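You operate a simulated robot arm through the tools that you are given. There is no shell and no other tool. Be economical: measure what you need, move in short steps, check, and stop when the job is done.

You run a simulated robot arm. Do the job below in one go: nothing can be reset, and whatever is moved stays where it is left.

Task
Bend the wire with the green grip square in the former, then lay it out on the desk top.
Fine: swing the lever up to the stop peg at 90 and back before lifting the wire out.

It is judged by the outcome, as a careful person would: the job done as asked, and still so three seconds after it is handed in. It fails if anything else is knocked over, pushed out of place, dropped, spilled or broken.

Robot
A 7-joint arm with a two-finger parallel gripper, fixed in place. Base frame: the origin is at the foot of the arm, x ahead of it, y to its left, z up; the work surface is at about z = 800. Readings come in mm, rad, newtons and seconds.
Its first joint turns from -2.304 to 2.304 rad. Payload 3.91 kg.
The TCP is the grasp point between the finger pads, 30 mm short of the fingertips. In the tool frame z runs along the fingers and y along their closing line. Largest opening 110 mm; finger width 20, thickness 10; the body of the gripper, 48 by 112 mm, starts 55 mm behind the TCP.
Orientation is told as [roll, pitch, yaw] about the base's x, y, z axes, in that order, counted from this pose: with the fingers straight down and closing along the base's y, the tool's x points along the base's -x, its y along +y and its z along -z.

Tools
- The arm moves only by the tool move_arm. Its argument "commands" is a list of rows, each an object (a shift or turn left out is 0, a gripper value left out holds the last) with "jaw": the opening, from 0 (shut) to 1 (fully open); "offset": the shift along the base's x, y, z in mm, a list of three; "angular": the turn, a rotation vector about the base's x, y, z in rad, a list of three. In form: [{"jaw": jaw, "offset": [tx, ty, tz], "angular": [rx, ry, rz]}, ...]. A call has 1 to 12 rows; each row shifts and turns the commanded pose from where the row before left it. Each row takes 0.2 s and may step no farther than 50 mm and 0.15 rad from the row before; otherwise, or with a gripper value out of range, the whole call is refused. A pose out of reach is approached as far as the arm can. The call stops where the force on the tool passes 70 N (or 10 N more than at its start, if that is more) or the arm is blocked; 0.2 s more then pass. The fingers move at their own pace (about 108 mm/s each) and stop on an object; they squeeze with about 24 N. The grip force told is the motor's: it shows also when the fingers shut on nothing. Time passes only in rows, and 0.2 s behind the last, so rows that do not move let the fingers close. It gives the time, the measured TCP pose, the force on the tool (base axes), the opening and the grip force at its end, in the units of the frame above (readings bear some noise), with the torque about the TCP (base axes, N m) and any sound that the robot's microphone picked up, and new pictures: "pictures" is both (left out), scene, wrist or none.
- Cameras (640 x 400 px; columns grow to the right, rows downward): "scene" is fixed at [397.9, -498.7, 1392.1]; the picture's right is [0.98, -0.22, 0.00], its down [-0.09, -0.42, -0.90] and it looks along [0.20, 0.88, -0.43] (base axes); focal length 350 px, centre (320, 200). "wrist" rides on the gripper at [72, 17, -103] in the tool frame; the picture's right is [-0.23, 0.97, 0.00], its down [-0.76, -0.18, -0.62] and it looks along [-0.61, -0.14, 0.78] (tool axes); focal length 222 px, centre (320, 200). There is no depth. A picture from a camera that has moved, and an enlarged one, comes with that camera's place and axes in the base frame and with its lens.
- zoom(camera, box): a new picture of the part [left, top, right, bottom] of that camera's present view, enlarged. No time passes.
- sign_off(): hands the job in; it is judged then, once.

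Go step by step. Nothing tells you positions but the pictures and the camera data: compare them with the known pose of the tool, close in by small moves and look again before you grip or let go. The budget is 120 turns and 200 pictures, counting those below and the enlarged ones. Unless the task says otherwise, let go and move clear before handing in, and close with one line.

The tools are called after "Call:" as name(argument=value, ...) on one line, values as JSON. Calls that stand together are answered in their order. move_arm: Moves the arm, as the interface text tells. Its arguments: {"type":"object","properties":{"commands":{"type":"array","items":{"type":"object","properties":{"jaw":{"type":"number"},"offset":{"type":"array","items":{"type":"number"}},"angular":{"type":"array","items":{"type":"number"}}}}},"pictures":{"type":"string","enum":["both","scene","wrist","none"]}},"required":["commands"]} The other tools are called the same way: zoom (camera, box) takes an enlarged picture of a part of a camera's view; sign_off () hands the job in.

At the start:

```text
t: 0.0
eef_pos: [560.7, 256.1, 1072.4]
ee_rot: [0.0, 0.0, 0.0]
force: [0.4, -0.1, -0.6]
moment: [0.05, 0.02, -0.03]
opening: 110.2
gripper_force: 0.0
```

scene: 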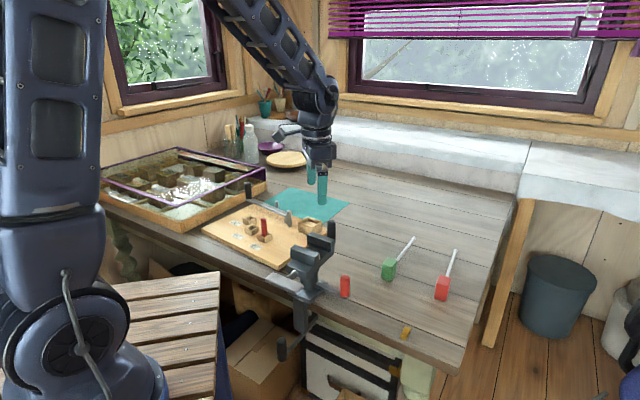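
wrist: 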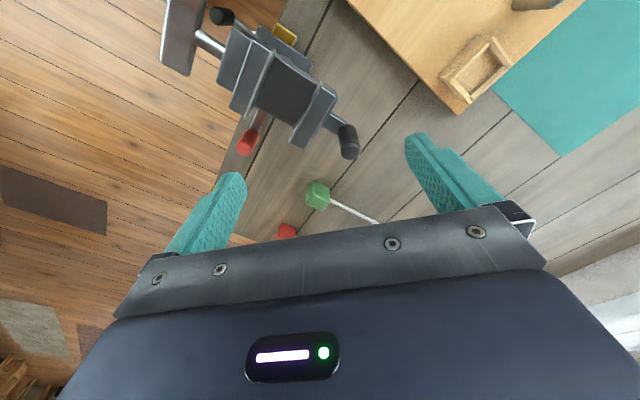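

I see a desk with a wooden board and pegs, a vice, a green-gripped wire and a red-gripped wire. I'll zoom in to identify the former and its lever.

Call:
zoom(camera="scene", box=[190, 180, 350, 280])

Call:
zoom(camera="scene", box=[320, 220, 480, 350])

Call:
zoom(camera="scene", box=[250, 200, 370, 320])

Call:
zoom(camera="wrist", box=[160, 0, 400, 240])

```text
4.00 times, centred on (270, 230) of scene
camera zoom: at [397.9, -498.7, 1392.1], right [0.98, -0.22, 0.0], down [-0.09, -0.42, -0.9], along [0.2, 0.88, -0.43], focal length 1399 px, centre (520, 80)
```

zoom: 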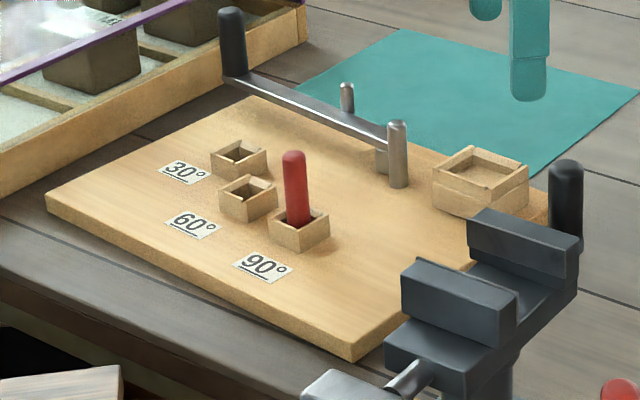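

```text
3.08 times, centred on (400, 285) of scene
camera zoom: at [397.9, -498.7, 1392.1], right [0.98, -0.22, 0.0], down [-0.09, -0.42, -0.9], along [0.2, 0.88, -0.43], focal length 1076 px, centre (74, -62)
```

zoom: 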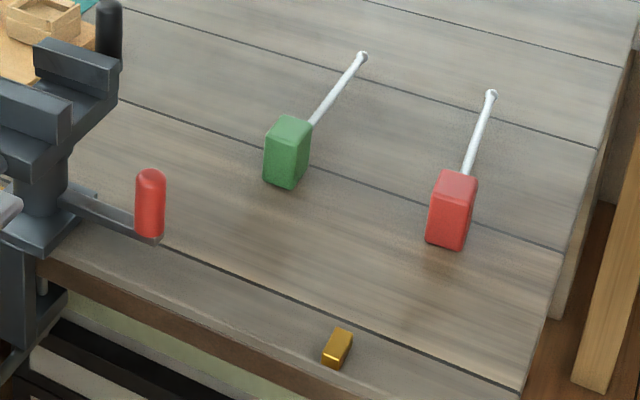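

```text
3.33 times, centred on (310, 260) of scene
camera zoom: at [397.9, -498.7, 1392.1], right [0.98, -0.22, 0.0], down [-0.09, -0.42, -0.9], along [0.2, 0.88, -0.43], focal length 1166 px, centre (353, 0)
```

zoom: 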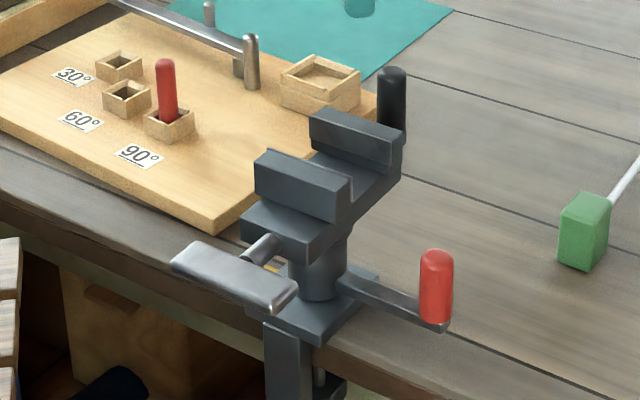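

```text
1.67 times, centred on (280, 120) of wrist
camera zoom: at [488.8, 272.2, 1177.2], right [0.23, 0.97, 0.0], down [0.76, -0.18, 0.62], along [0.61, -0.14, -0.78], focal length 370 px, centre (387, 333)
```

zoom: 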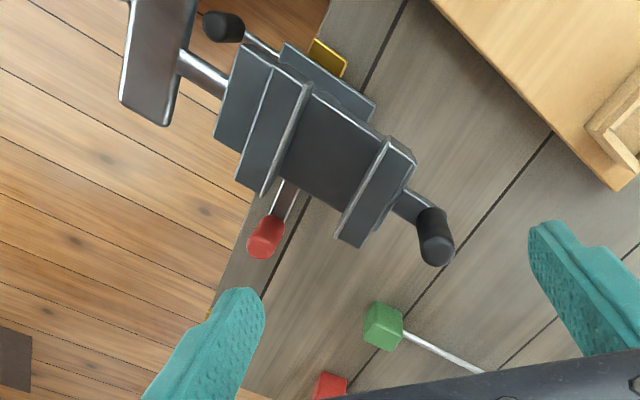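

Green grip is around (753,214) with its wire to about (890,355); the former is the board around (460,520) with the lever lying at its far side. I'll move the wrist camera for a good look at the board.

Call:
move_arm(commands=[{"offset": [-28, 36, 10]}, {"offset": [-28, 36, 10]}, {"offset": [-28, 36, 10]}, {"offset": [-28, 36, 10]}, {"offset": [-28, 36, 0]}, {"offset": [-28, 36, 0]}, {"offset": [-28, 36, 0]}, {"offset": [-28, 36, 0]}])

```text
t: 1.8
eef_pos: [336.5, 543.0, 1113.4]
ee_rot: [0.0, 0.0, 0.0]
force: [0.5, 0.5, 0.3]
moment: [0.02, 0.05, 0.0]
opening: 109.9
gripper_force: 0.0
camera wrist: at [264.9, 560.0, 1217.8], right [0.23, 0.97, 0.0], down [0.76, -0.18, 0.62], along [0.61, -0.14, -0.78], focal length 222 px, centre (320, 200)
```

scene: 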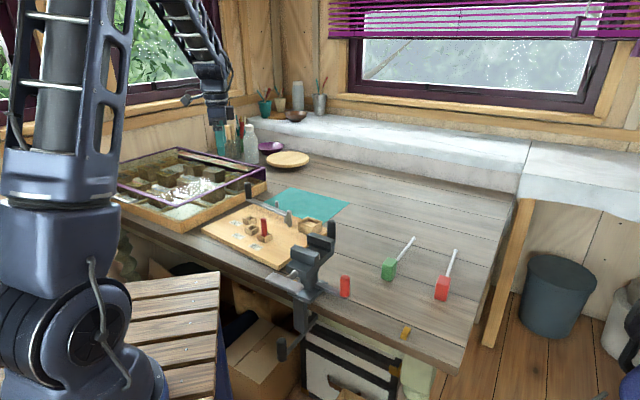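
wrist: 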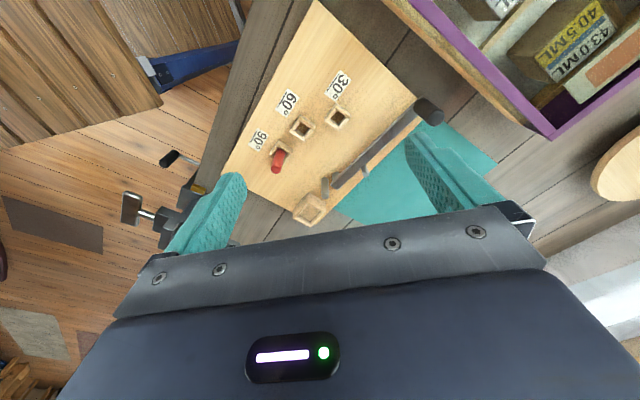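

Call:
zoom(camera="wrist", box=[230, 60, 450, 240])

Call:
zoom(camera="scene", box=[230, 170, 350, 250])

```text
2.22 times, centred on (340, 150) of wrist
camera zoom: at [264.9, 560.0, 1217.8], right [0.23, 0.97, 0.0], down [0.76, -0.18, 0.62], along [0.61, -0.14, -0.78], focal length 494 px, centre (276, 311)
```

zoom: 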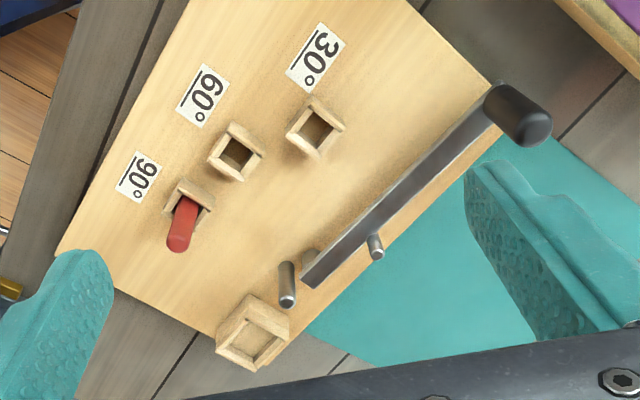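

```text
5.00 times, centred on (290, 210) of scene
camera zoom: at [397.9, -498.7, 1392.1], right [0.98, -0.22, 0.0], down [-0.09, -0.42, -0.9], along [0.2, 0.88, -0.43], focal length 1748 px, centre (470, 150)
```

zoom: 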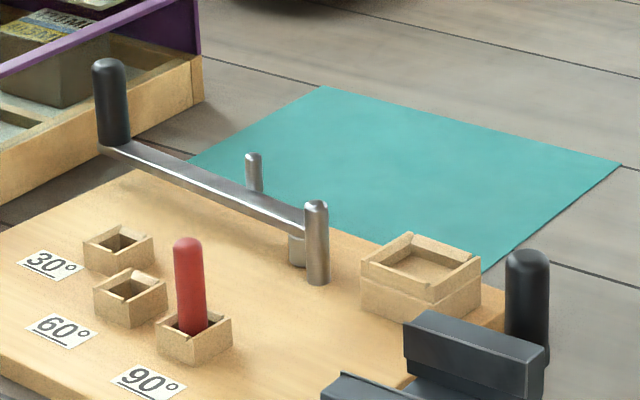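

The lever pivots near (523,530), with the tall forming pin beside it, the nest box near (590,458), and the stop peg is already in the 90 hole. I'll go closer to see the nest, pin and lever better.

Call:
move_arm(commands=[{"offset": [27, -12, -30]}, {"offset": [27, -12, -30]}, {"offset": [27, -12, -30]}, {"offset": [27, -12, -30]}], pictures="wrist")

```text
t: 2.8
eef_pos: [445.3, 496.7, 992.8]
ee_rot: [0.003, 0.0, 0.0]
force: [-0.9, -0.1, 0.3]
moment: [0.02, -0.05, 0.0]
opening: 110.0
gripper_force: 0.0
camera wrist: at [373.6, 512.4, 1097.2], right [0.23, 0.97, 0.0], down [0.76, -0.18, 0.62], along [0.61, -0.14, -0.78], focal length 222 px, centre (320, 200)
```

wrist: 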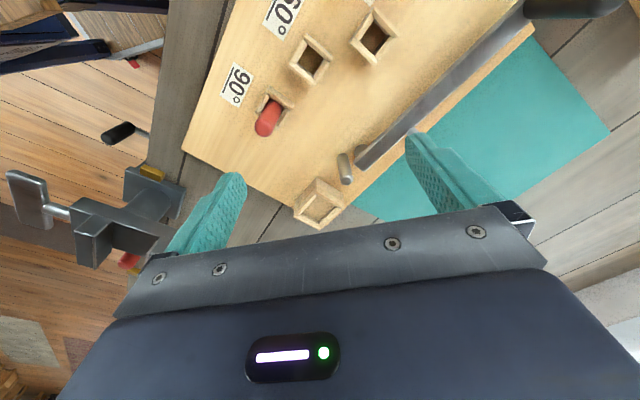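

Call:
zoom(camera="wrist", box=[240, 80, 440, 240])

```text
2.50 times, centred on (340, 160) of wrist
camera zoom: at [373.6, 512.4, 1097.2], right [0.23, 0.97, 0.0], down [0.76, -0.18, 0.62], along [0.61, -0.14, -0.78], focal length 555 px, centre (270, 300)
```

zoom: 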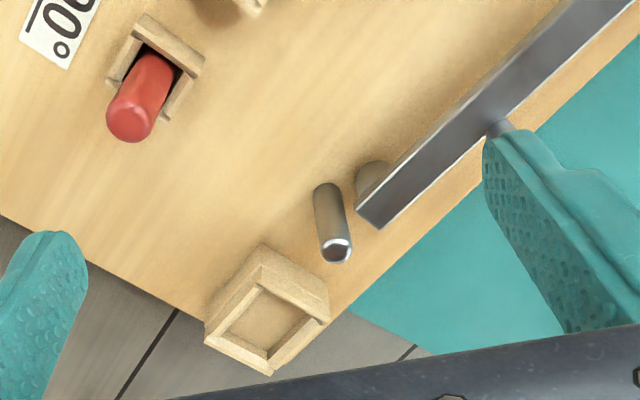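

I need a more overhead look to find the wire's channel (between tall pin and lever, and the small pin behind it).

Call:
move_arm(commands=[{"offset": [35, 0, 0]}, {"offset": [35, 0, 0]}, {"offset": [35, 0, 0]}, {"offset": [0, 0, 0]}], pictures="wrist")

Call:
zoom(camera="wrist", box=[240, 0, 440, 160])

```text
t: 3.8
eef_pos: [551.6, 497.1, 993.1]
ee_rot: [0.002, -0.002, -0.001]
force: [0.4, -0.1, -0.9]
moment: [-0.02, 0.01, 0.01]
opening: 110.0
gripper_force: 0.0
camera wrist: at [479.1, 513.2, 1097.1], right [0.23, 0.97, 0.0], down [0.76, -0.18, 0.62], along [0.61, -0.14, -0.78], focal length 222 px, centre (320, 200)
```

wrist: 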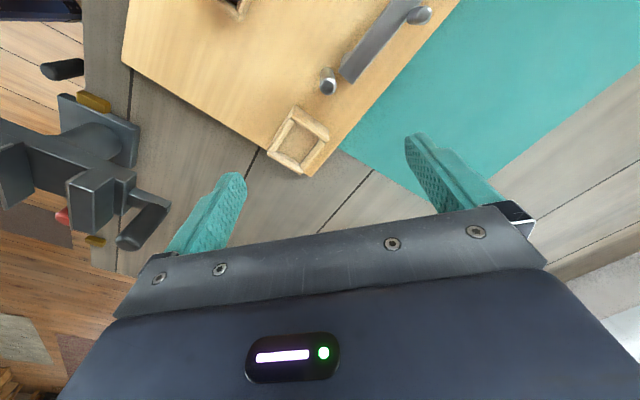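

```text
2.50 times, centred on (340, 80) of wrist
camera zoom: at [479.1, 513.2, 1097.1], right [0.23, 0.97, 0.0], down [0.76, -0.18, 0.62], along [0.61, -0.14, -0.78], focal length 555 px, centre (270, 500)
```

zoom: 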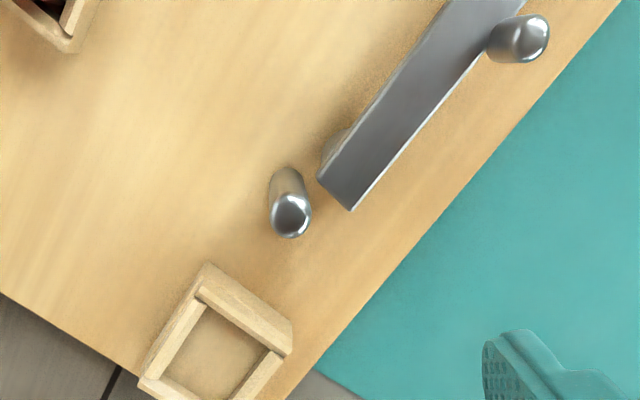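

Call:
zoom(camera="wrist", box=[380, 0, 450, 44])

Call:
zoom(camera="wrist", box=[255, 90, 345, 185])

Call:
zoom(camera="scene", box=[250, 180, 340, 240])

Call:
zoom(camera="scene", box=[370, 230, 420, 290])

```text
9.09 times, centred on (415, 22) of wrist
camera zoom: at [479.1, 513.2, 1097.1], right [0.23, 0.97, 0.0], down [0.76, -0.18, 0.62], along [0.61, -0.14, -0.78], focal length 2019 px, centre (-544, 1818)
```

zoom: 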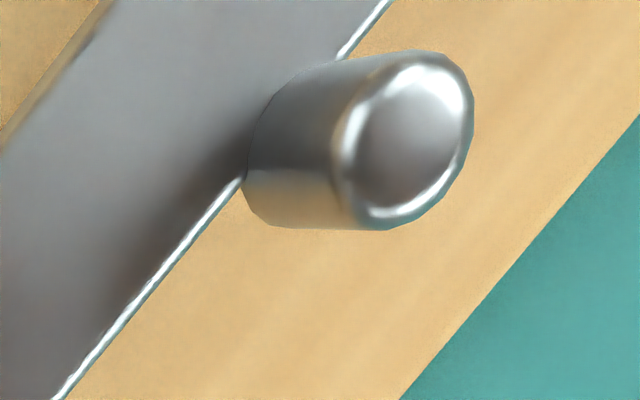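

```text
4.21 times, centred on (300, 138) of wrist
camera zoom: at [479.1, 513.2, 1097.1], right [0.23, 0.97, 0.0], down [0.76, -0.18, 0.62], along [0.61, -0.14, -0.78], focal length 935 px, centre (404, 463)
```

zoom: 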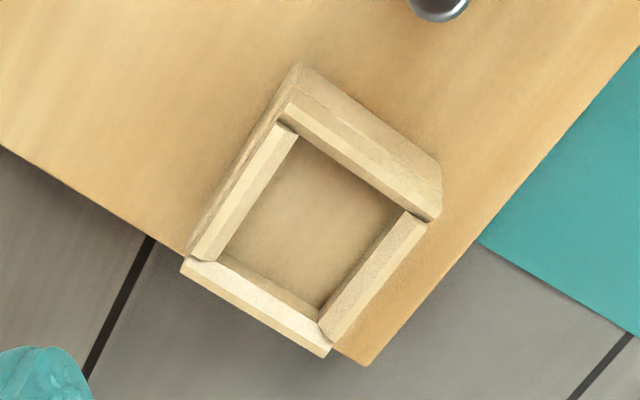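

```text
6.67 times, centred on (295, 210) of scene
camera zoom: at [397.9, -498.7, 1392.1], right [0.98, -0.22, 0.0], down [-0.09, -0.42, -0.9], along [0.2, 0.88, -0.43], focal length 2331 px, centre (487, 133)
```

zoom: 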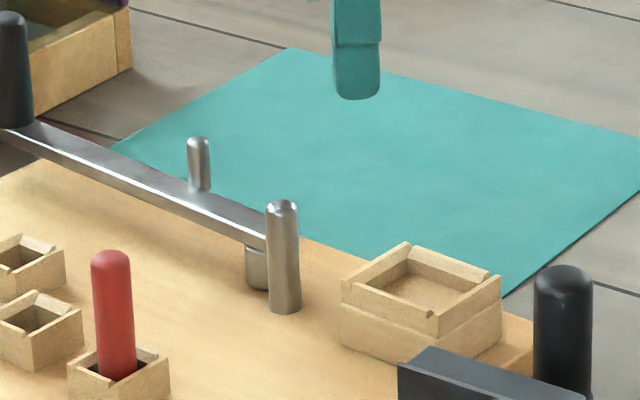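

```text
6.67 times, centred on (395, 260) of scene
camera zoom: at [397.9, -498.7, 1392.1], right [0.98, -0.22, 0.0], down [-0.09, -0.42, -0.9], along [0.2, 0.88, -0.43], focal length 2331 px, centre (-180, -200)
```

zoom: 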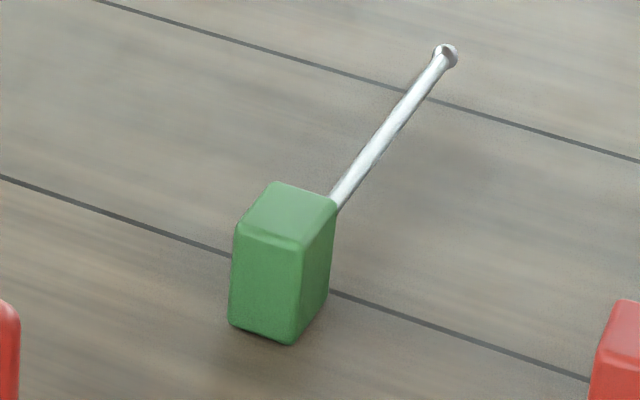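

The follower pin stands on the lever's edge, so the wire lies over the lever between the tall pin and that follower, the grip standing in the nest (centre about (586,459), axis ≈130°). I'll test that the wrist can reach the insertion yaw (≈130°) here, which also gives a view along the wire line.

Call:
move_arm(commands=[{"angular": [0, 0, 0.145]}, {"angular": [0, 0, 0.145]}, {"angular": [0, 0, 0.145]}, {"angular": [0, 0, 0.145]}, {"angular": [0, 0, 0.145]}, {"angular": [0, 0, 0.145]}, {"angular": [0, 0, 0.145]}, {"angular": [0, 0, 0.145]}, {"angular": [0, 0, 0.145]}, {"angular": [0, 0, 0.145]}, {"angular": [0, 0, 0.145]}], pictures="none")

Call:
move_arm(commands=[{"angular": [0, 0, 0.145], "offset": [8, -10, 0]}, {"angular": [0, 0, 0.145], "offset": [8, -10, 0]}, {"angular": [0, 0, 0.145], "offset": [8, -10, 0]}, {"angular": [0, 0, 0.145], "offset": [8, -10, 0]}, {"angular": [0, 0, 0.094], "offset": [8, -10, 0]}, {}], pictures="wrist")

```text
t: 6.2
eef_pos: [551.0, 495.6, 993.5]
ee_rot: [0.001, -0.001, 1.596]
force: [-1.0, 0.1, -0.1]
moment: [0.01, -0.01, -0.02]
opening: 110.2
gripper_force: 0.1
```

```text
t: 7.6
eef_pos: [589.3, 446.7, 992.0]
ee_rot: [0.0, 0.0, 2.271]
force: [-0.2, 0.2, -0.4]
moment: [0.01, -0.01, 0.0]
opening: 109.9
gripper_force: 0.1
camera wrist: at [624.0, 378.8, 1097.0], right [-0.89, -0.45, 0.0], down [-0.35, 0.7, 0.62], along [-0.28, 0.56, -0.78], focal length 222 px, centre (320, 200)
```

wrist: 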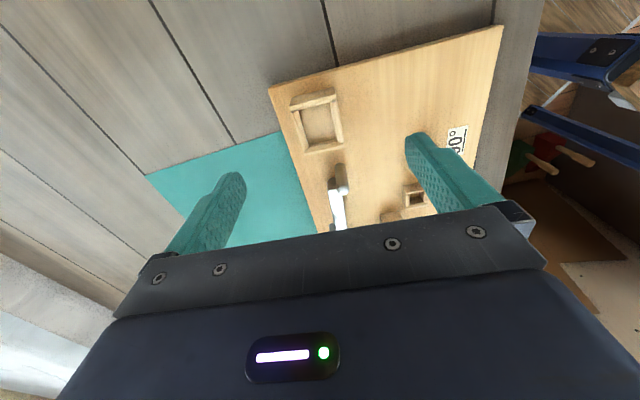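

Call:
zoom(camera="wrist", box=[260, 70, 420, 240])

```text
2.35 times, centred on (340, 155) of wrist
camera zoom: at [624.0, 378.8, 1097.0], right [-0.89, -0.45, 0.0], down [-0.35, 0.7, 0.62], along [-0.28, 0.56, -0.78], focal length 523 px, centre (273, 306)
```

zoom: 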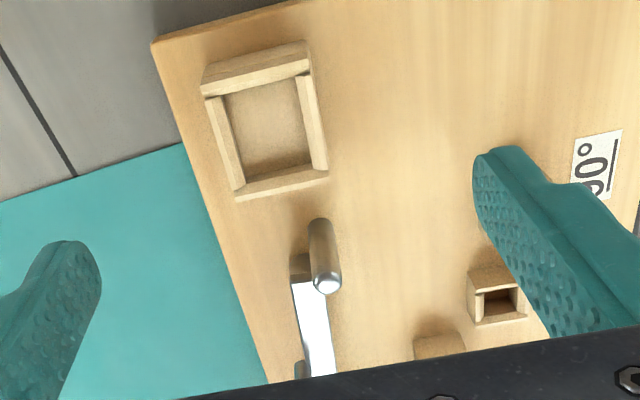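

The wrist reaches that yaw, and from two views the nest is centred at about (584,461) with rim z≈851. Now I go over the green grip with the jaws across it.

Call:
move_arm(commands=[{"angular": [0, 0, -0.135], "offset": [14.4, -21.7, 0]}, {"angular": [0, 0, -0.135], "offset": [14.4, -21.7, 0]}, {"angular": [0, 0, -0.135], "offset": [14.4, -21.7, 0]}, {"angular": [0, 0, -0.135], "offset": [14.4, -21.7, 0]}, {"angular": [0, 0, -0.135], "offset": [14.4, -21.7, 0]}, {"angular": [0, 0, -0.135], "offset": [14.4, -21.7, 0]}, {"angular": [0, 0, -0.135], "offset": [14.4, -21.7, 0]}, {"angular": [0, 0, -0.135], "offset": [14.4, -21.7, 0]}, {"angular": [0, 0, -0.135], "offset": [14.4, -21.7, 0]}, {"angular": [0, 0, -0.135], "offset": [14.4, -21.7, 0]}, {"angular": [0, 0, -0.135], "offset": [14, -22, 0]}, {}], pictures="wrist")

Call:
zoom(camera="wrist", box=[240, 60, 400, 220])

```text
t: 10.2
eef_pos: [749.1, 207.6, 994.2]
ee_rot: [0.001, 0.001, 0.785]
force: [0.5, -0.1, -0.3]
moment: [0.01, -0.02, 0.01]
opening: 109.9
gripper_force: 0.1
camera wrist: at [685.4, 167.3, 1097.8], right [-0.53, 0.85, 0.0], down [0.67, 0.41, 0.62], along [0.53, 0.33, -0.78], focal length 222 px, centre (320, 200)
```

wrist: 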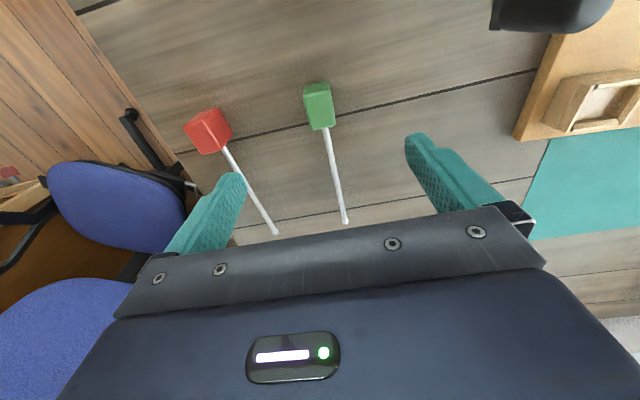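

```text
2.50 times, centred on (320, 140) of wrist
camera zoom: at [685.4, 167.3, 1097.8], right [-0.53, 0.85, 0.0], down [0.67, 0.41, 0.62], along [0.53, 0.33, -0.78], focal length 555 px, centre (320, 350)
```

zoom: 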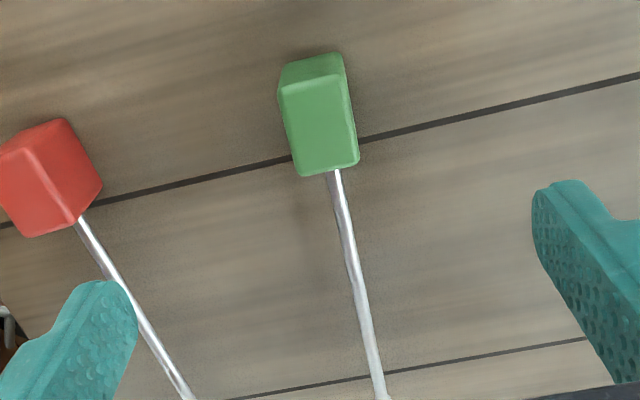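

The green grip is a block about 37×27×45 mm centred at (751,208), wire at ≈44°. I narrow the jaws to stay clear of the red one and descend.

Call:
move_arm(commands=[{"jaw": 0.5, "offset": [1, 0, 0], "angular": [0, 0, -0.02]}, {"offset": [1, 0.4, 0]}, {"offset": [0, 0, -35]}, {"offset": [0, 0, -35]}, {"offset": [0, 0, -20]}, {}])

Call:
zoom(camera="wrist", box=[220, 60, 420, 230])

```text
t: 11.6
eef_pos: [749.6, 208.3, 902.2]
ee_rot: [0.001, 0.0, 0.765]
force: [0.0, -0.2, -0.1]
moment: [0.03, 0.02, -0.02]
opening: 55.0
gripper_force: 0.0
camera wrist: at [686.6, 168.3, 1006.8], right [-0.51, 0.86, 0.0], down [0.67, 0.4, 0.62], along [0.54, 0.32, -0.78], focal length 222 px, centre (320, 200)
```

scene: 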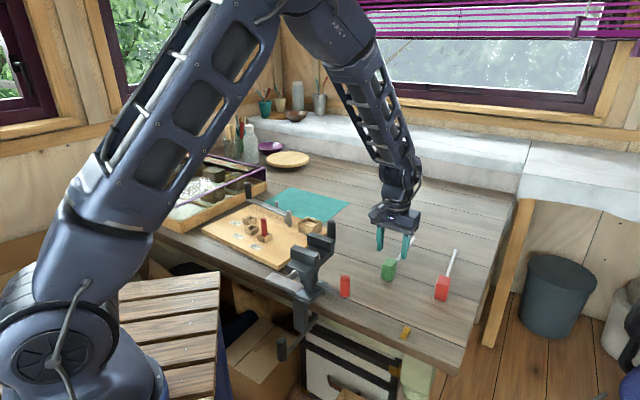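
wrist: 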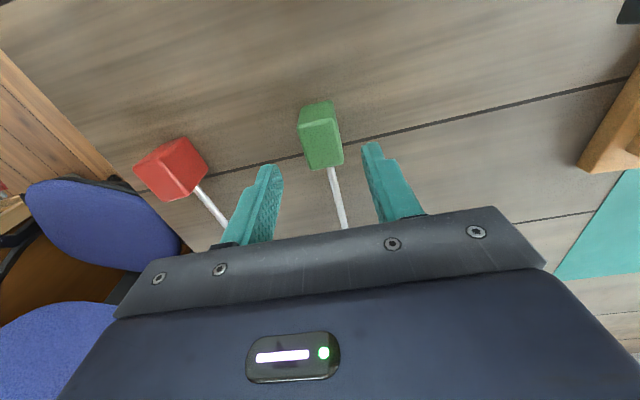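

```text
2.35 times, centred on (320, 145) of wrist
camera zoom: at [686.6, 168.3, 1006.8], right [-0.51, 0.86, 0.0], down [0.67, 0.4, 0.62], along [0.54, 0.32, -0.78], focal length 523 px, centre (320, 329)
```

zoom: 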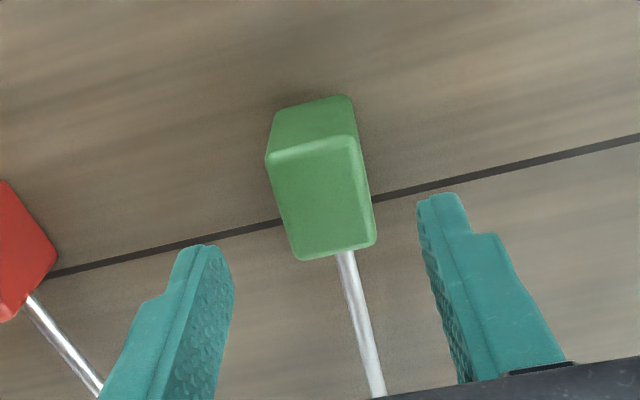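

Aligned within a millimetre or so; descend to the grip height and close.

Call:
move_arm(commands=[{"offset": [0, -0.5, -27]}, {"offset": [0, 0, -26]}, {}, {"jaw": 0}, {}, {}, {}], pictures="wrist")

```text
t: 13.2
eef_pos: [749.4, 206.8, 850.2]
ee_rot: [0.0, 0.0, 0.764]
force: [0.0, -0.3, 0.5]
moment: [-0.01, 0.02, -0.03]
opening: 29.6
gripper_force: 24.5
camera wrist: at [686.3, 167.9, 954.0], right [-0.51, 0.86, 0.0], down [0.67, 0.4, 0.62], along [0.54, 0.32, -0.78], focal length 222 px, centre (320, 200)
```

wrist: 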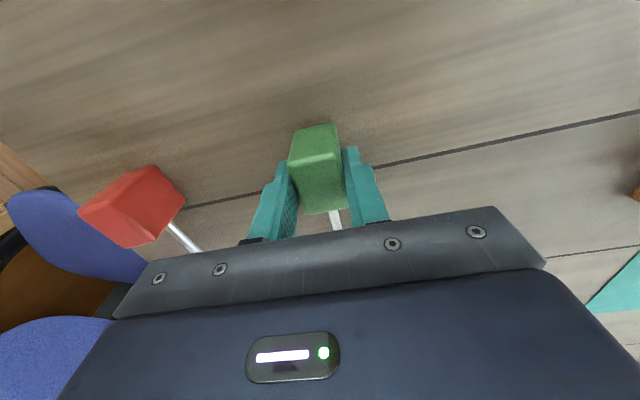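

Gripped at 29.6 mm. Lift gently and check.

Call:
move_arm(commands=[{"jaw": 0, "offset": [0, 0, 10]}, {"offset": [0, 0, 30]}, {"offset": [0, 0, 40]}, {"offset": [0, 0, 40]}, {"offset": [0, 0, 30]}, {}])

Call:
zoom(camera="wrist", box=[220, 90, 420, 240])

Call:
zoom(camera="scene", box=[350, 130, 470, 220])

```text
t: 14.6
eef_pos: [751.4, 206.3, 1000.6]
ee_rot: [0.001, 0.0, 0.765]
force: [-0.6, 0.0, -2.0]
moment: [0.0, 0.02, 0.0]
opening: 29.8
gripper_force: 24.0
camera wrist: at [687.1, 167.8, 1104.5], right [-0.51, 0.86, 0.0], down [0.67, 0.4, 0.62], along [0.54, 0.32, -0.78], focal length 222 px, centre (320, 200)
```

scene: 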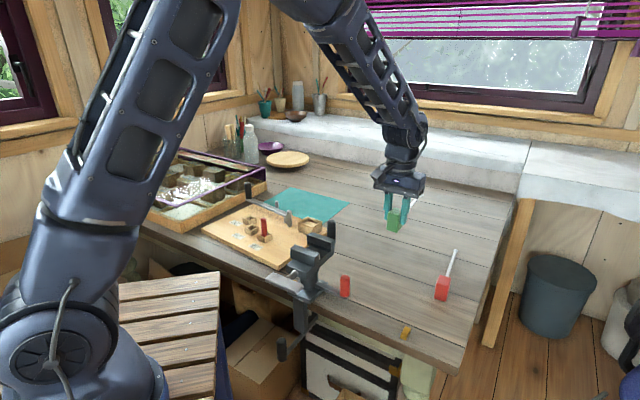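
wrist: 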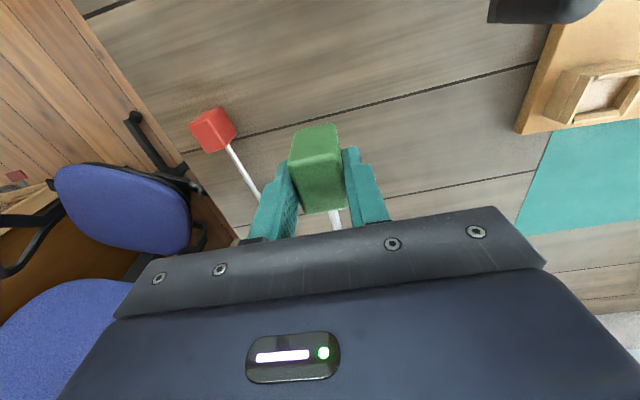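

```text
2.67 times, centred on (320, 165) of wrist
camera zoom: at [687.1, 167.8, 1104.5], right [-0.51, 0.86, 0.0], down [0.67, 0.4, 0.62], along [0.54, 0.32, -0.78], focal length 592 px, centre (320, 293)
```

zoom: 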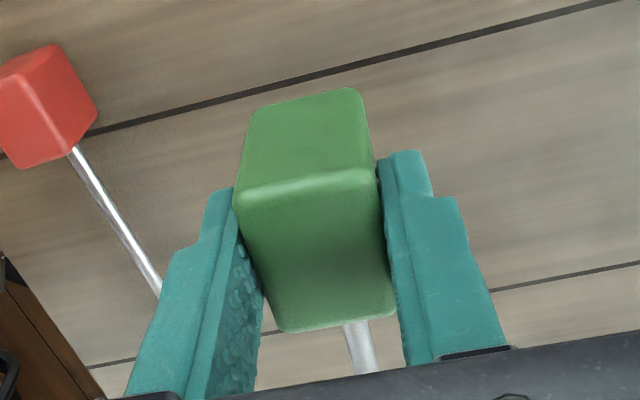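

```text
4.44 times, centred on (410, 175) of scene
camera zoom: at [397.9, -498.7, 1392.1], right [0.98, -0.22, 0.0], down [-0.09, -0.42, -0.9], along [0.2, 0.88, -0.43], focal length 1554 px, centre (-80, 311)
```

zoom: 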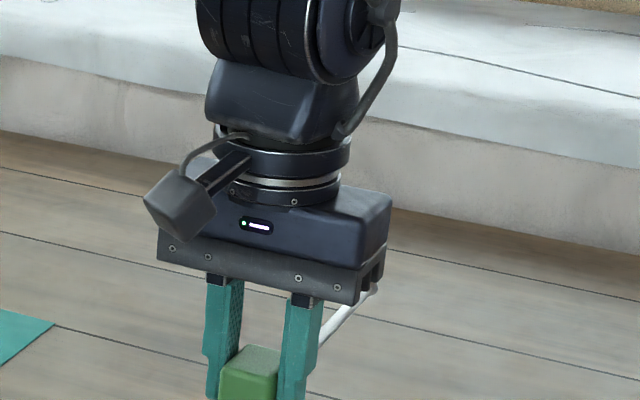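

The block is centred on the TCP and held square. Carry it over to the nest, turning the wire to the former's axis.

Call:
move_arm(commands=[{"angular": [0, 0, 0.1367], "offset": [-15.2, 23.2, 0]}, {"angular": [0, 0, 0.1367], "offset": [-15.2, 23.2, 0]}, {"angular": [0, 0, 0.1367], "offset": [-15.2, 23.2, 0]}, {"angular": [0, 0, 0.1367], "offset": [-15.2, 23.2, 0]}, {"angular": [0, 0, 0.1367], "offset": [-15.2, 23.2, 0]}, {"angular": [0, 0, 0.1367], "offset": [-15.2, 23.2, 0]}, {"angular": [0, 0, 0.1367], "offset": [-15.2, 23.2, 0]}, {"angular": [0, 0, 0.1367], "offset": [-15.2, 23.2, 0]}, {"angular": [0, 0, 0.1367], "offset": [-15.2, 23.2, 0]}, {"angular": [0, 0, 0.1367], "offset": [-15.2, 23.2, 0]}, {"angular": [0, 0, 0.1367], "offset": [-15.2, 23.2, 0]}, {}])

Call:
zoom(camera="wrist", box=[220, 60, 420, 230])

Call:
zoom(camera="scene", box=[240, 130, 360, 250])

```text
t: 17.2
eef_pos: [582.3, 463.1, 999.7]
ee_rot: [0.001, 0.0, 2.269]
force: [0.5, -0.1, -2.1]
moment: [0.01, 0.0, 0.0]
opening: 30.0
gripper_force: 23.6
camera wrist: at [616.2, 396.7, 1103.4], right [-0.89, -0.45, 0.0], down [-0.35, 0.7, 0.62], along [-0.28, 0.56, -0.78], focal length 222 px, centre (320, 200)
```

scene: 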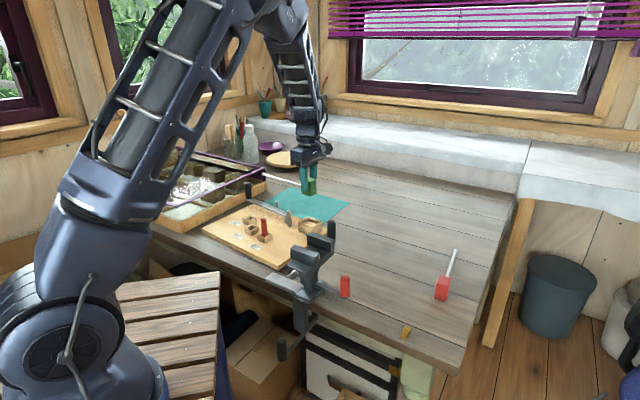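
wrist: 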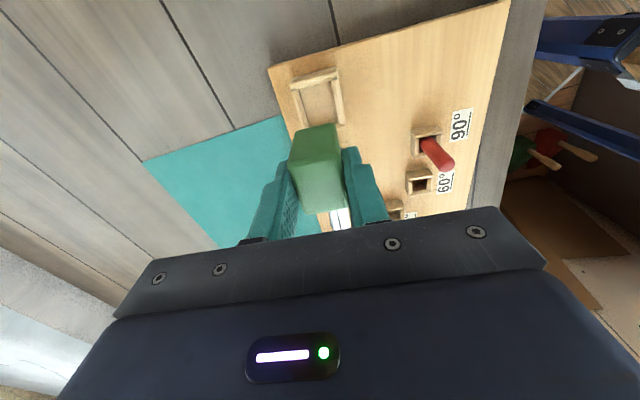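

```text
2.35 times, centred on (320, 145) of wrist
camera zoom: at [616.2, 396.7, 1103.4], right [-0.89, -0.45, 0.0], down [-0.35, 0.7, 0.62], along [-0.28, 0.56, -0.78], focal length 523 px, centre (320, 329)
```

zoom: 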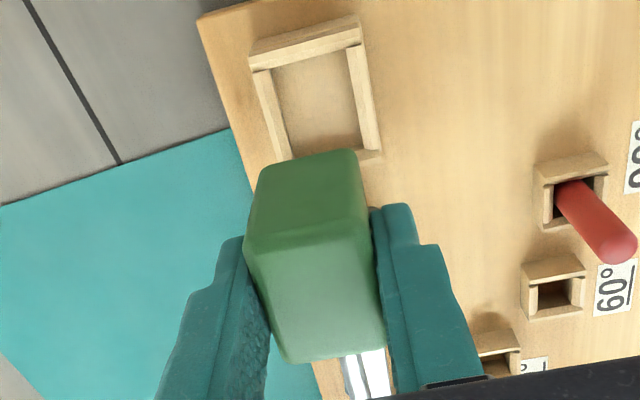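

```text
3.33 times, centred on (300, 190) of scene
camera zoom: at [397.9, -498.7, 1392.1], right [0.98, -0.22, 0.0], down [-0.09, -0.42, -0.9], along [0.2, 0.88, -0.43], focal length 1166 px, centre (387, 233)
```

zoom: 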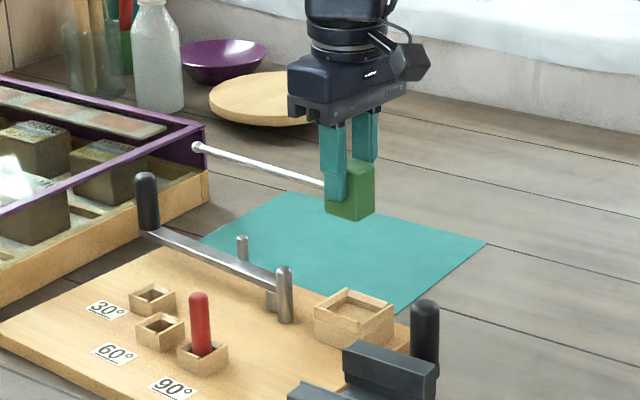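

Block is nearly above the nest and parallel with it; I lower to just above the rim with a small correction.

Call:
move_arm(commands=[{"offset": [1.5, -0.9, -30]}, {"offset": [0, 0, -30]}, {"offset": [0, 0, -25]}, {}])

Call:
zoom(camera="wrist", box=[220, 60, 420, 230])

Call:
zoom(camera="scene", box=[240, 160, 340, 250])

```text
t: 18.2
eef_pos: [583.6, 461.3, 915.3]
ee_rot: [0.0, -0.001, 2.269]
force: [0.4, 0.3, -1.5]
moment: [-0.04, -0.03, 0.0]
opening: 29.6
gripper_force: 24.5
camera wrist: at [617.3, 394.4, 1019.4], right [-0.89, -0.45, 0.0], down [-0.35, 0.7, 0.62], along [-0.28, 0.56, -0.78], focal length 222 px, centre (320, 200)
```

scene: 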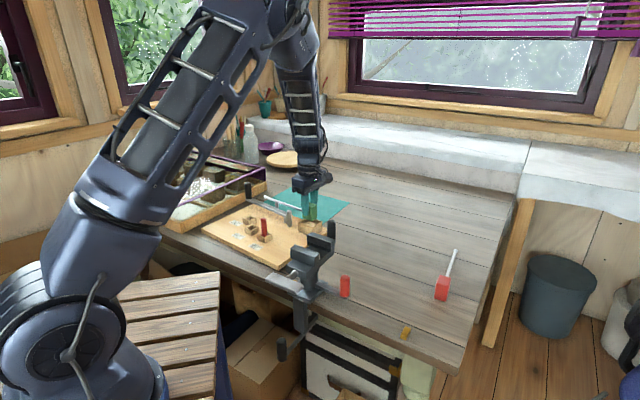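
wrist: 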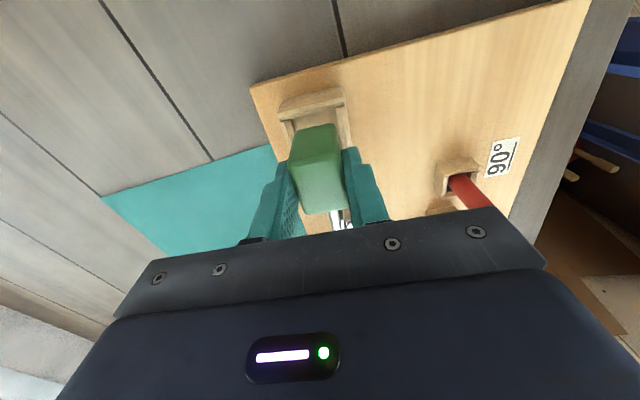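

```text
2.35 times, centred on (320, 145) of wrist
camera zoom: at [617.3, 394.4, 1019.4], right [-0.89, -0.45, 0.0], down [-0.35, 0.7, 0.62], along [-0.28, 0.56, -0.78], focal length 523 px, centre (320, 329)
```

zoom: 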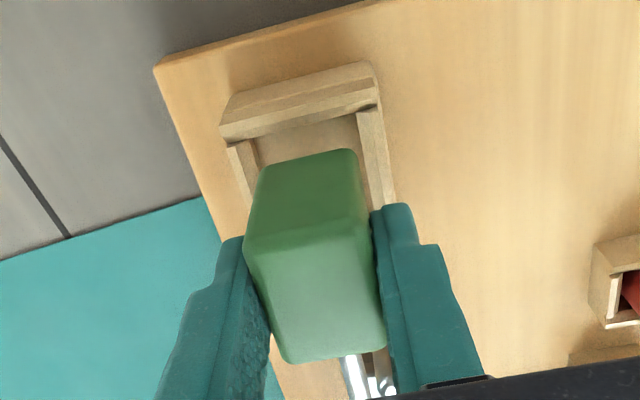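

```text
4.44 times, centred on (290, 205) of scene
camera zoom: at [397.9, -498.7, 1392.1], right [0.98, -0.22, 0.0], down [-0.09, -0.42, -0.9], along [0.2, 0.88, -0.43], focal length 1554 px, centre (453, 178)
```

zoom: 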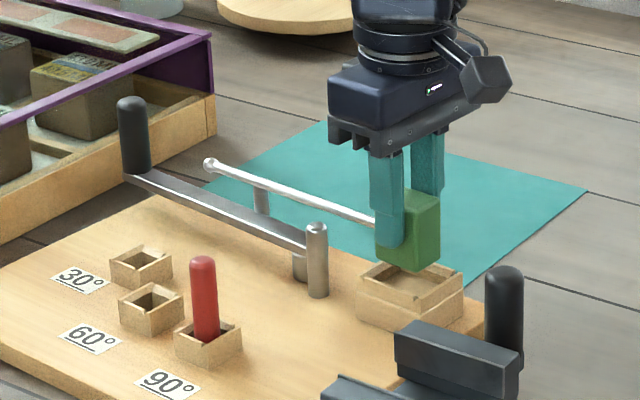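

Well aligned (slack about ±2 mm). Lowering slowly into the nest, watching the force.

Call:
move_arm(commands=[{"offset": [0, 0, -5]}, {"offset": [0, 0, -5]}, {"offset": [0, 0, -5]}, {"offset": [0, 0, -3]}, {}])

Call:
zoom(camera="scene", box=[240, 160, 340, 250])

```text
t: 19.4
eef_pos: [584.9, 461.8, 897.3]
ee_rot: [0.0, -0.001, 2.269]
force: [-0.5, -0.3, -1.1]
moment: [0.02, -0.01, -0.01]
opening: 29.5
gripper_force: 23.9
camera wrist: at [617.7, 394.4, 1001.0], right [-0.89, -0.45, 0.0], down [-0.35, 0.7, 0.62], along [-0.28, 0.56, -0.78], focal length 222 px, centre (320, 200)
```

scene: 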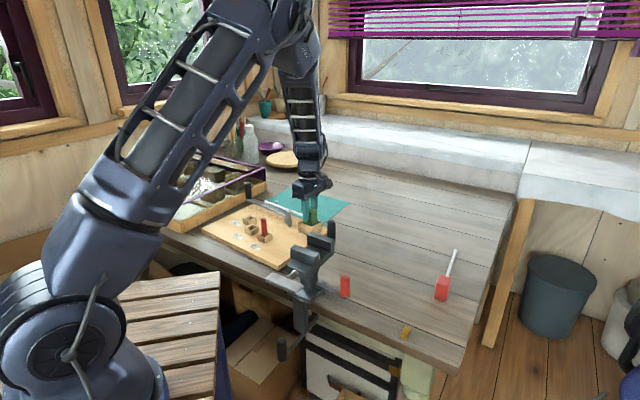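
wrist: 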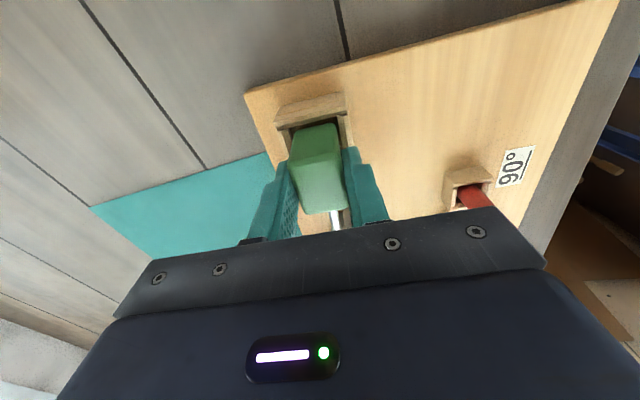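

```text
4.44 times, centred on (290, 205) of scene
camera zoom: at [397.9, -498.7, 1392.1], right [0.98, -0.22, 0.0], down [-0.09, -0.42, -0.9], along [0.2, 0.88, -0.43], focal length 1554 px, centre (453, 178)
```

zoom: 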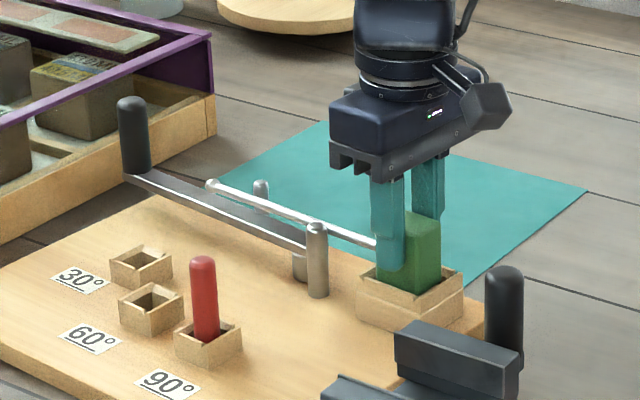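

Entering cleanly, the wire passing between tall pin and follower. Continue down.

Call:
move_arm(commands=[{"offset": [0, 0, -4]}, {"offset": [0, 0, -3]}, {"offset": [0, 0, -2]}, {}])

Call:
zoom(camera="scene", box=[250, 170, 340, 250])

Call:
zoom(camera="wrist", box=[220, 60, 420, 230])

```text
t: 20.4
eef_pos: [585.4, 461.0, 889.3]
ee_rot: [-0.001, 0.0, 2.268]
force: [-1.6, -2.4, 21.1]
moment: [-0.07, 0.09, 0.01]
opening: 30.0
gripper_force: 24.2
camera wrist: at [617.7, 394.3, 993.2], right [-0.89, -0.45, 0.0], down [-0.35, 0.7, 0.62], along [-0.28, 0.56, -0.78], focal length 222 px, centre (320, 200)
```

scene: 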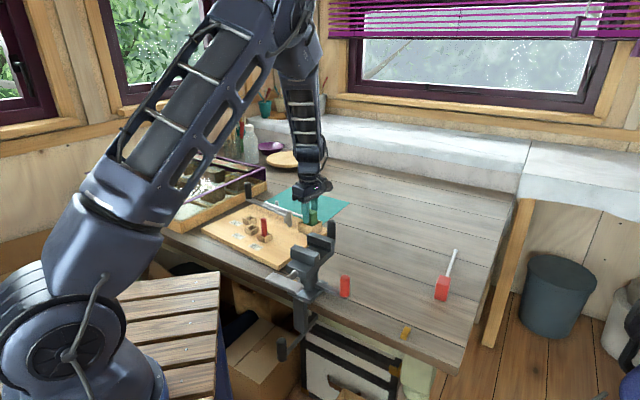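
wrist: 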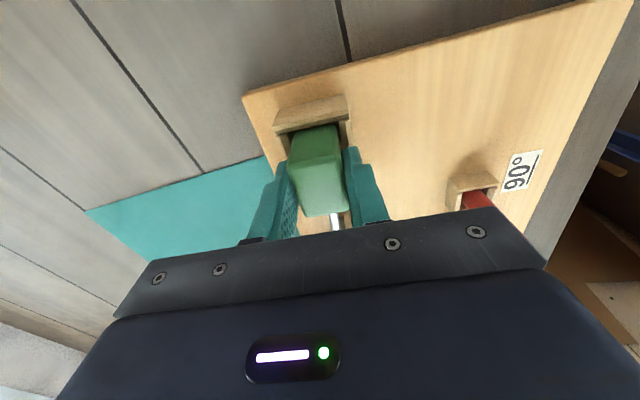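

```text
5.00 times, centred on (295, 210) of scene
camera zoom: at [397.9, -498.7, 1392.1], right [0.98, -0.22, 0.0], down [-0.09, -0.42, -0.9], along [0.2, 0.88, -0.43], focal length 1748 px, centre (445, 150)
```

zoom: 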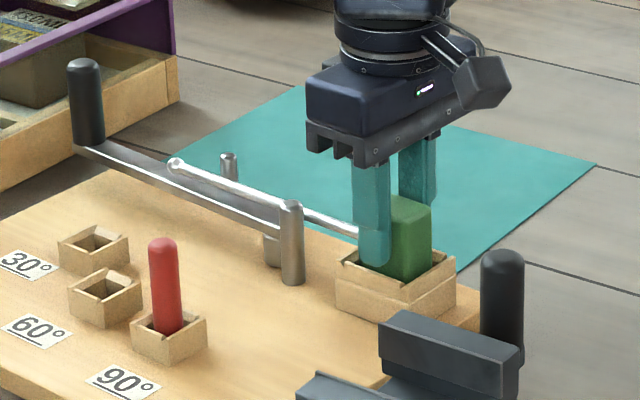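

```text
2.35 times, centred on (320, 145) of wrist
camera zoom: at [617.7, 394.3, 993.2], right [-0.89, -0.45, 0.0], down [-0.35, 0.7, 0.62], along [-0.28, 0.56, -0.78], focal length 523 px, centre (320, 329)
```

zoom: 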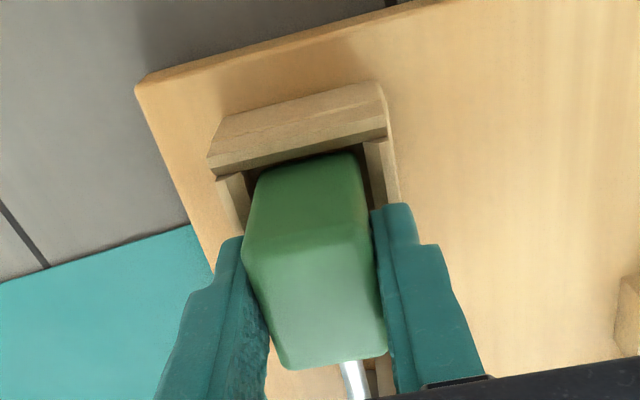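

Contact at bottom depth 12 mm below the rim: seated. I release and lift clear.

Call:
move_arm(commands=[{"offset": [0, 0, 1]}, {"jaw": 0.5}, {}, {}, {"offset": [0, 0, 20]}, {"offset": [0, 0, 40]}, {"offset": [0, 0, 40]}, {}])

Call:
zoom(camera="scene", box=[240, 170, 340, 250])

Call:
zoom(camera="wrist", box=[240, 60, 420, 230])

```text
t: 22.2
eef_pos: [584.2, 461.0, 989.1]
ee_rot: [0.0, 0.002, 2.269]
force: [-0.2, 0.0, -0.1]
moment: [-0.02, 0.0, -0.03]
opening: 55.1
gripper_force: 0.1
camera wrist: at [618.6, 394.2, 1093.1], right [-0.89, -0.45, 0.0], down [-0.35, 0.7, 0.62], along [-0.28, 0.56, -0.78], focal length 222 px, centre (320, 200)
```

scene: 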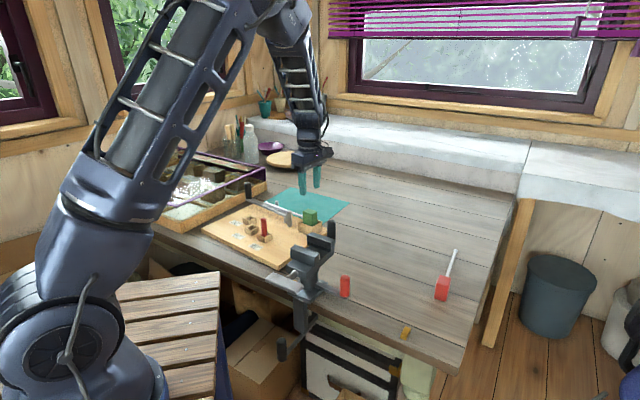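
wrist: 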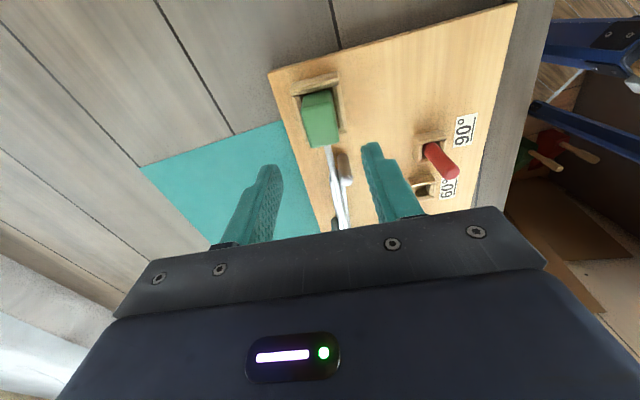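

```text
5.00 times, centred on (290, 210) of scene
camera zoom: at [397.9, -498.7, 1392.1], right [0.98, -0.22, 0.0], down [-0.09, -0.42, -0.9], along [0.2, 0.88, -0.43], focal length 1748 px, centre (470, 150)
```

zoom: 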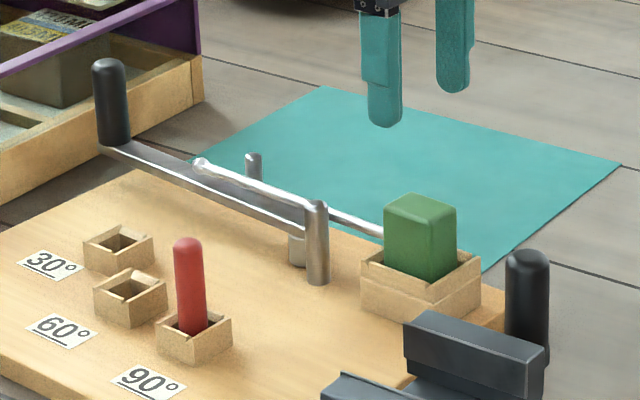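

```text
2.35 times, centred on (330, 145) of wrist
camera zoom: at [618.6, 394.2, 1093.1], right [-0.89, -0.45, 0.0], down [-0.35, 0.7, 0.62], along [-0.28, 0.56, -0.78], focal length 523 px, centre (296, 329)
```

zoom: 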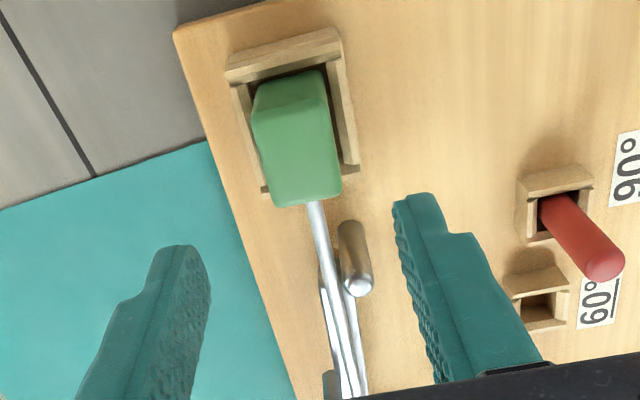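

The grip sits well in the nest with the wire between tall pin and follower. Next I go above the lever's black handle with the jaws tangential (yaw ≈ -52°), so I can cage it and follow the arc.

Call:
move_arm(commands=[{"angular": [0, 0, -0.1444], "offset": [-8.27, 10.2, 1]}, {"angular": [0, 0, -0.1444], "offset": [-8.27, 10.2, 1]}, {"angular": [0, 0, -0.1444], "offset": [-8.27, 10.2, 1]}, {"angular": [0, 0, -0.1444], "offset": [-8.27, 10.2, 1]}, {"angular": [0, 0, -0.1444], "offset": [-8.27, 10.2, 1]}, {"angular": [0, 0, -0.1444], "offset": [-8.27, 10.2, 1]}, {"angular": [0, 0, -0.1444], "offset": [-8.27, 10.2, 1]}, {"angular": [0, 0, -0.1444], "offset": [-8.27, 10.2, 1]}, {"angular": [0, 0, -0.1444], "offset": [-8.27, 10.2, 1]}, {"angular": [0, 0, -0.1444], "offset": [-8.27, 10.2, 1]}, {"angular": [0, 0, -0.1444], "offset": [-8.27, 10.2, 1]}], pictures="none")

Call:
move_arm(commands=[{"angular": [0, 0, -0.1444], "offset": [-8.27, 10.2, 0]}, {"angular": [0, 0, -0.1444], "offset": [-8.27, 10.2, 0]}, {"angular": [0, 0, -0.1444], "offset": [-8.27, 10.2, 0]}, {"angular": [0, 0, -0.1444], "offset": [-8.27, 10.2, 0]}, {"angular": [0, 0, -0.1444], "offset": [-8.27, 10.2, 0]}, {"angular": [0, 0, -0.1444], "offset": [-8.27, 10.2, 0]}, {"angular": [0, 0, -0.1444], "offset": [-8.27, 10.2, 0]}, {"angular": [0, 0, -0.1444], "offset": [-8.27, 10.2, 0]}, {"angular": [0, 0, -0.1444], "offset": [-8.27, 10.2, 0]}, {"angular": [0, 0, -0.1444], "offset": [-8.27, 10.2, 0]}, {"angular": [0, 0, -0.1444], "offset": [-8.27, 10.2, 0]}, {}])

Call:
zoom(camera="wrist", box=[220, 40, 420, 230])

```text
t: 24.6
eef_pos: [494.5, 573.9, 1001.1]
ee_rot: [0.001, -0.001, 0.679]
force: [-0.1, 0.8, 0.0]
moment: [-0.01, 0.01, -0.05]
opening: 54.8
gripper_force: 0.1
```

```text
t: 27.2
eef_pos: [402.2, 685.9, 1000.1]
ee_rot: [0.001, -0.001, -0.909]
force: [0.4, 0.0, -0.2]
moment: [0.02, 0.01, 0.01]
opening: 55.2
gripper_force: 0.0
camera wrist: at [371.4, 752.3, 1104.5], right [0.91, 0.42, 0.0], down [0.33, -0.71, 0.62], along [0.26, -0.57, -0.78], focal length 222 px, centre (320, 200)
```

scene: 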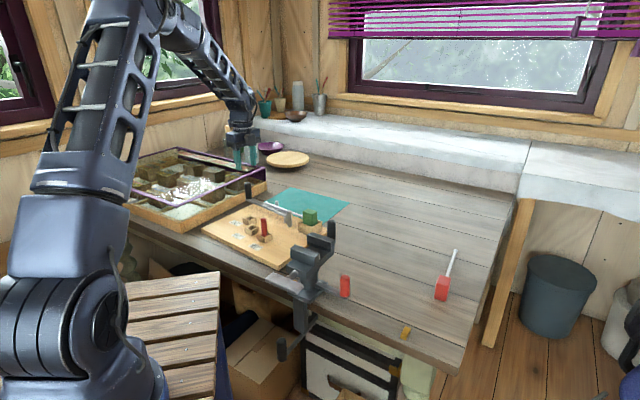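
wrist: 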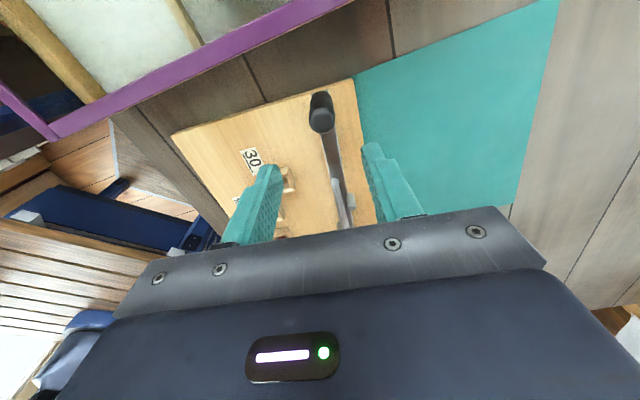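

```text
2.11 times, centred on (320, 135) of wrist
camera zoom: at [371.4, 752.3, 1104.5], right [0.91, 0.42, 0.0], down [0.33, -0.71, 0.62], along [0.26, -0.57, -0.78], focal length 468 px, centre (320, 337)
```

zoom: 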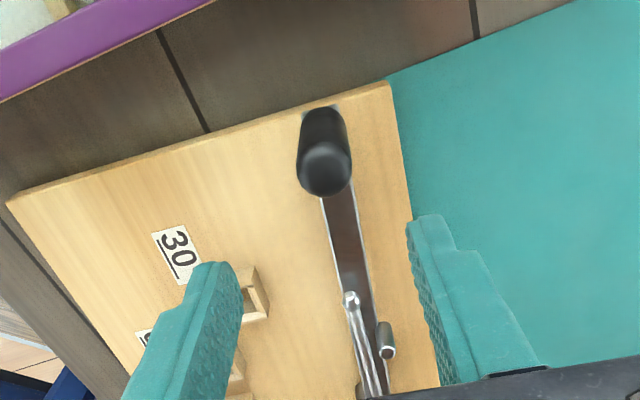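

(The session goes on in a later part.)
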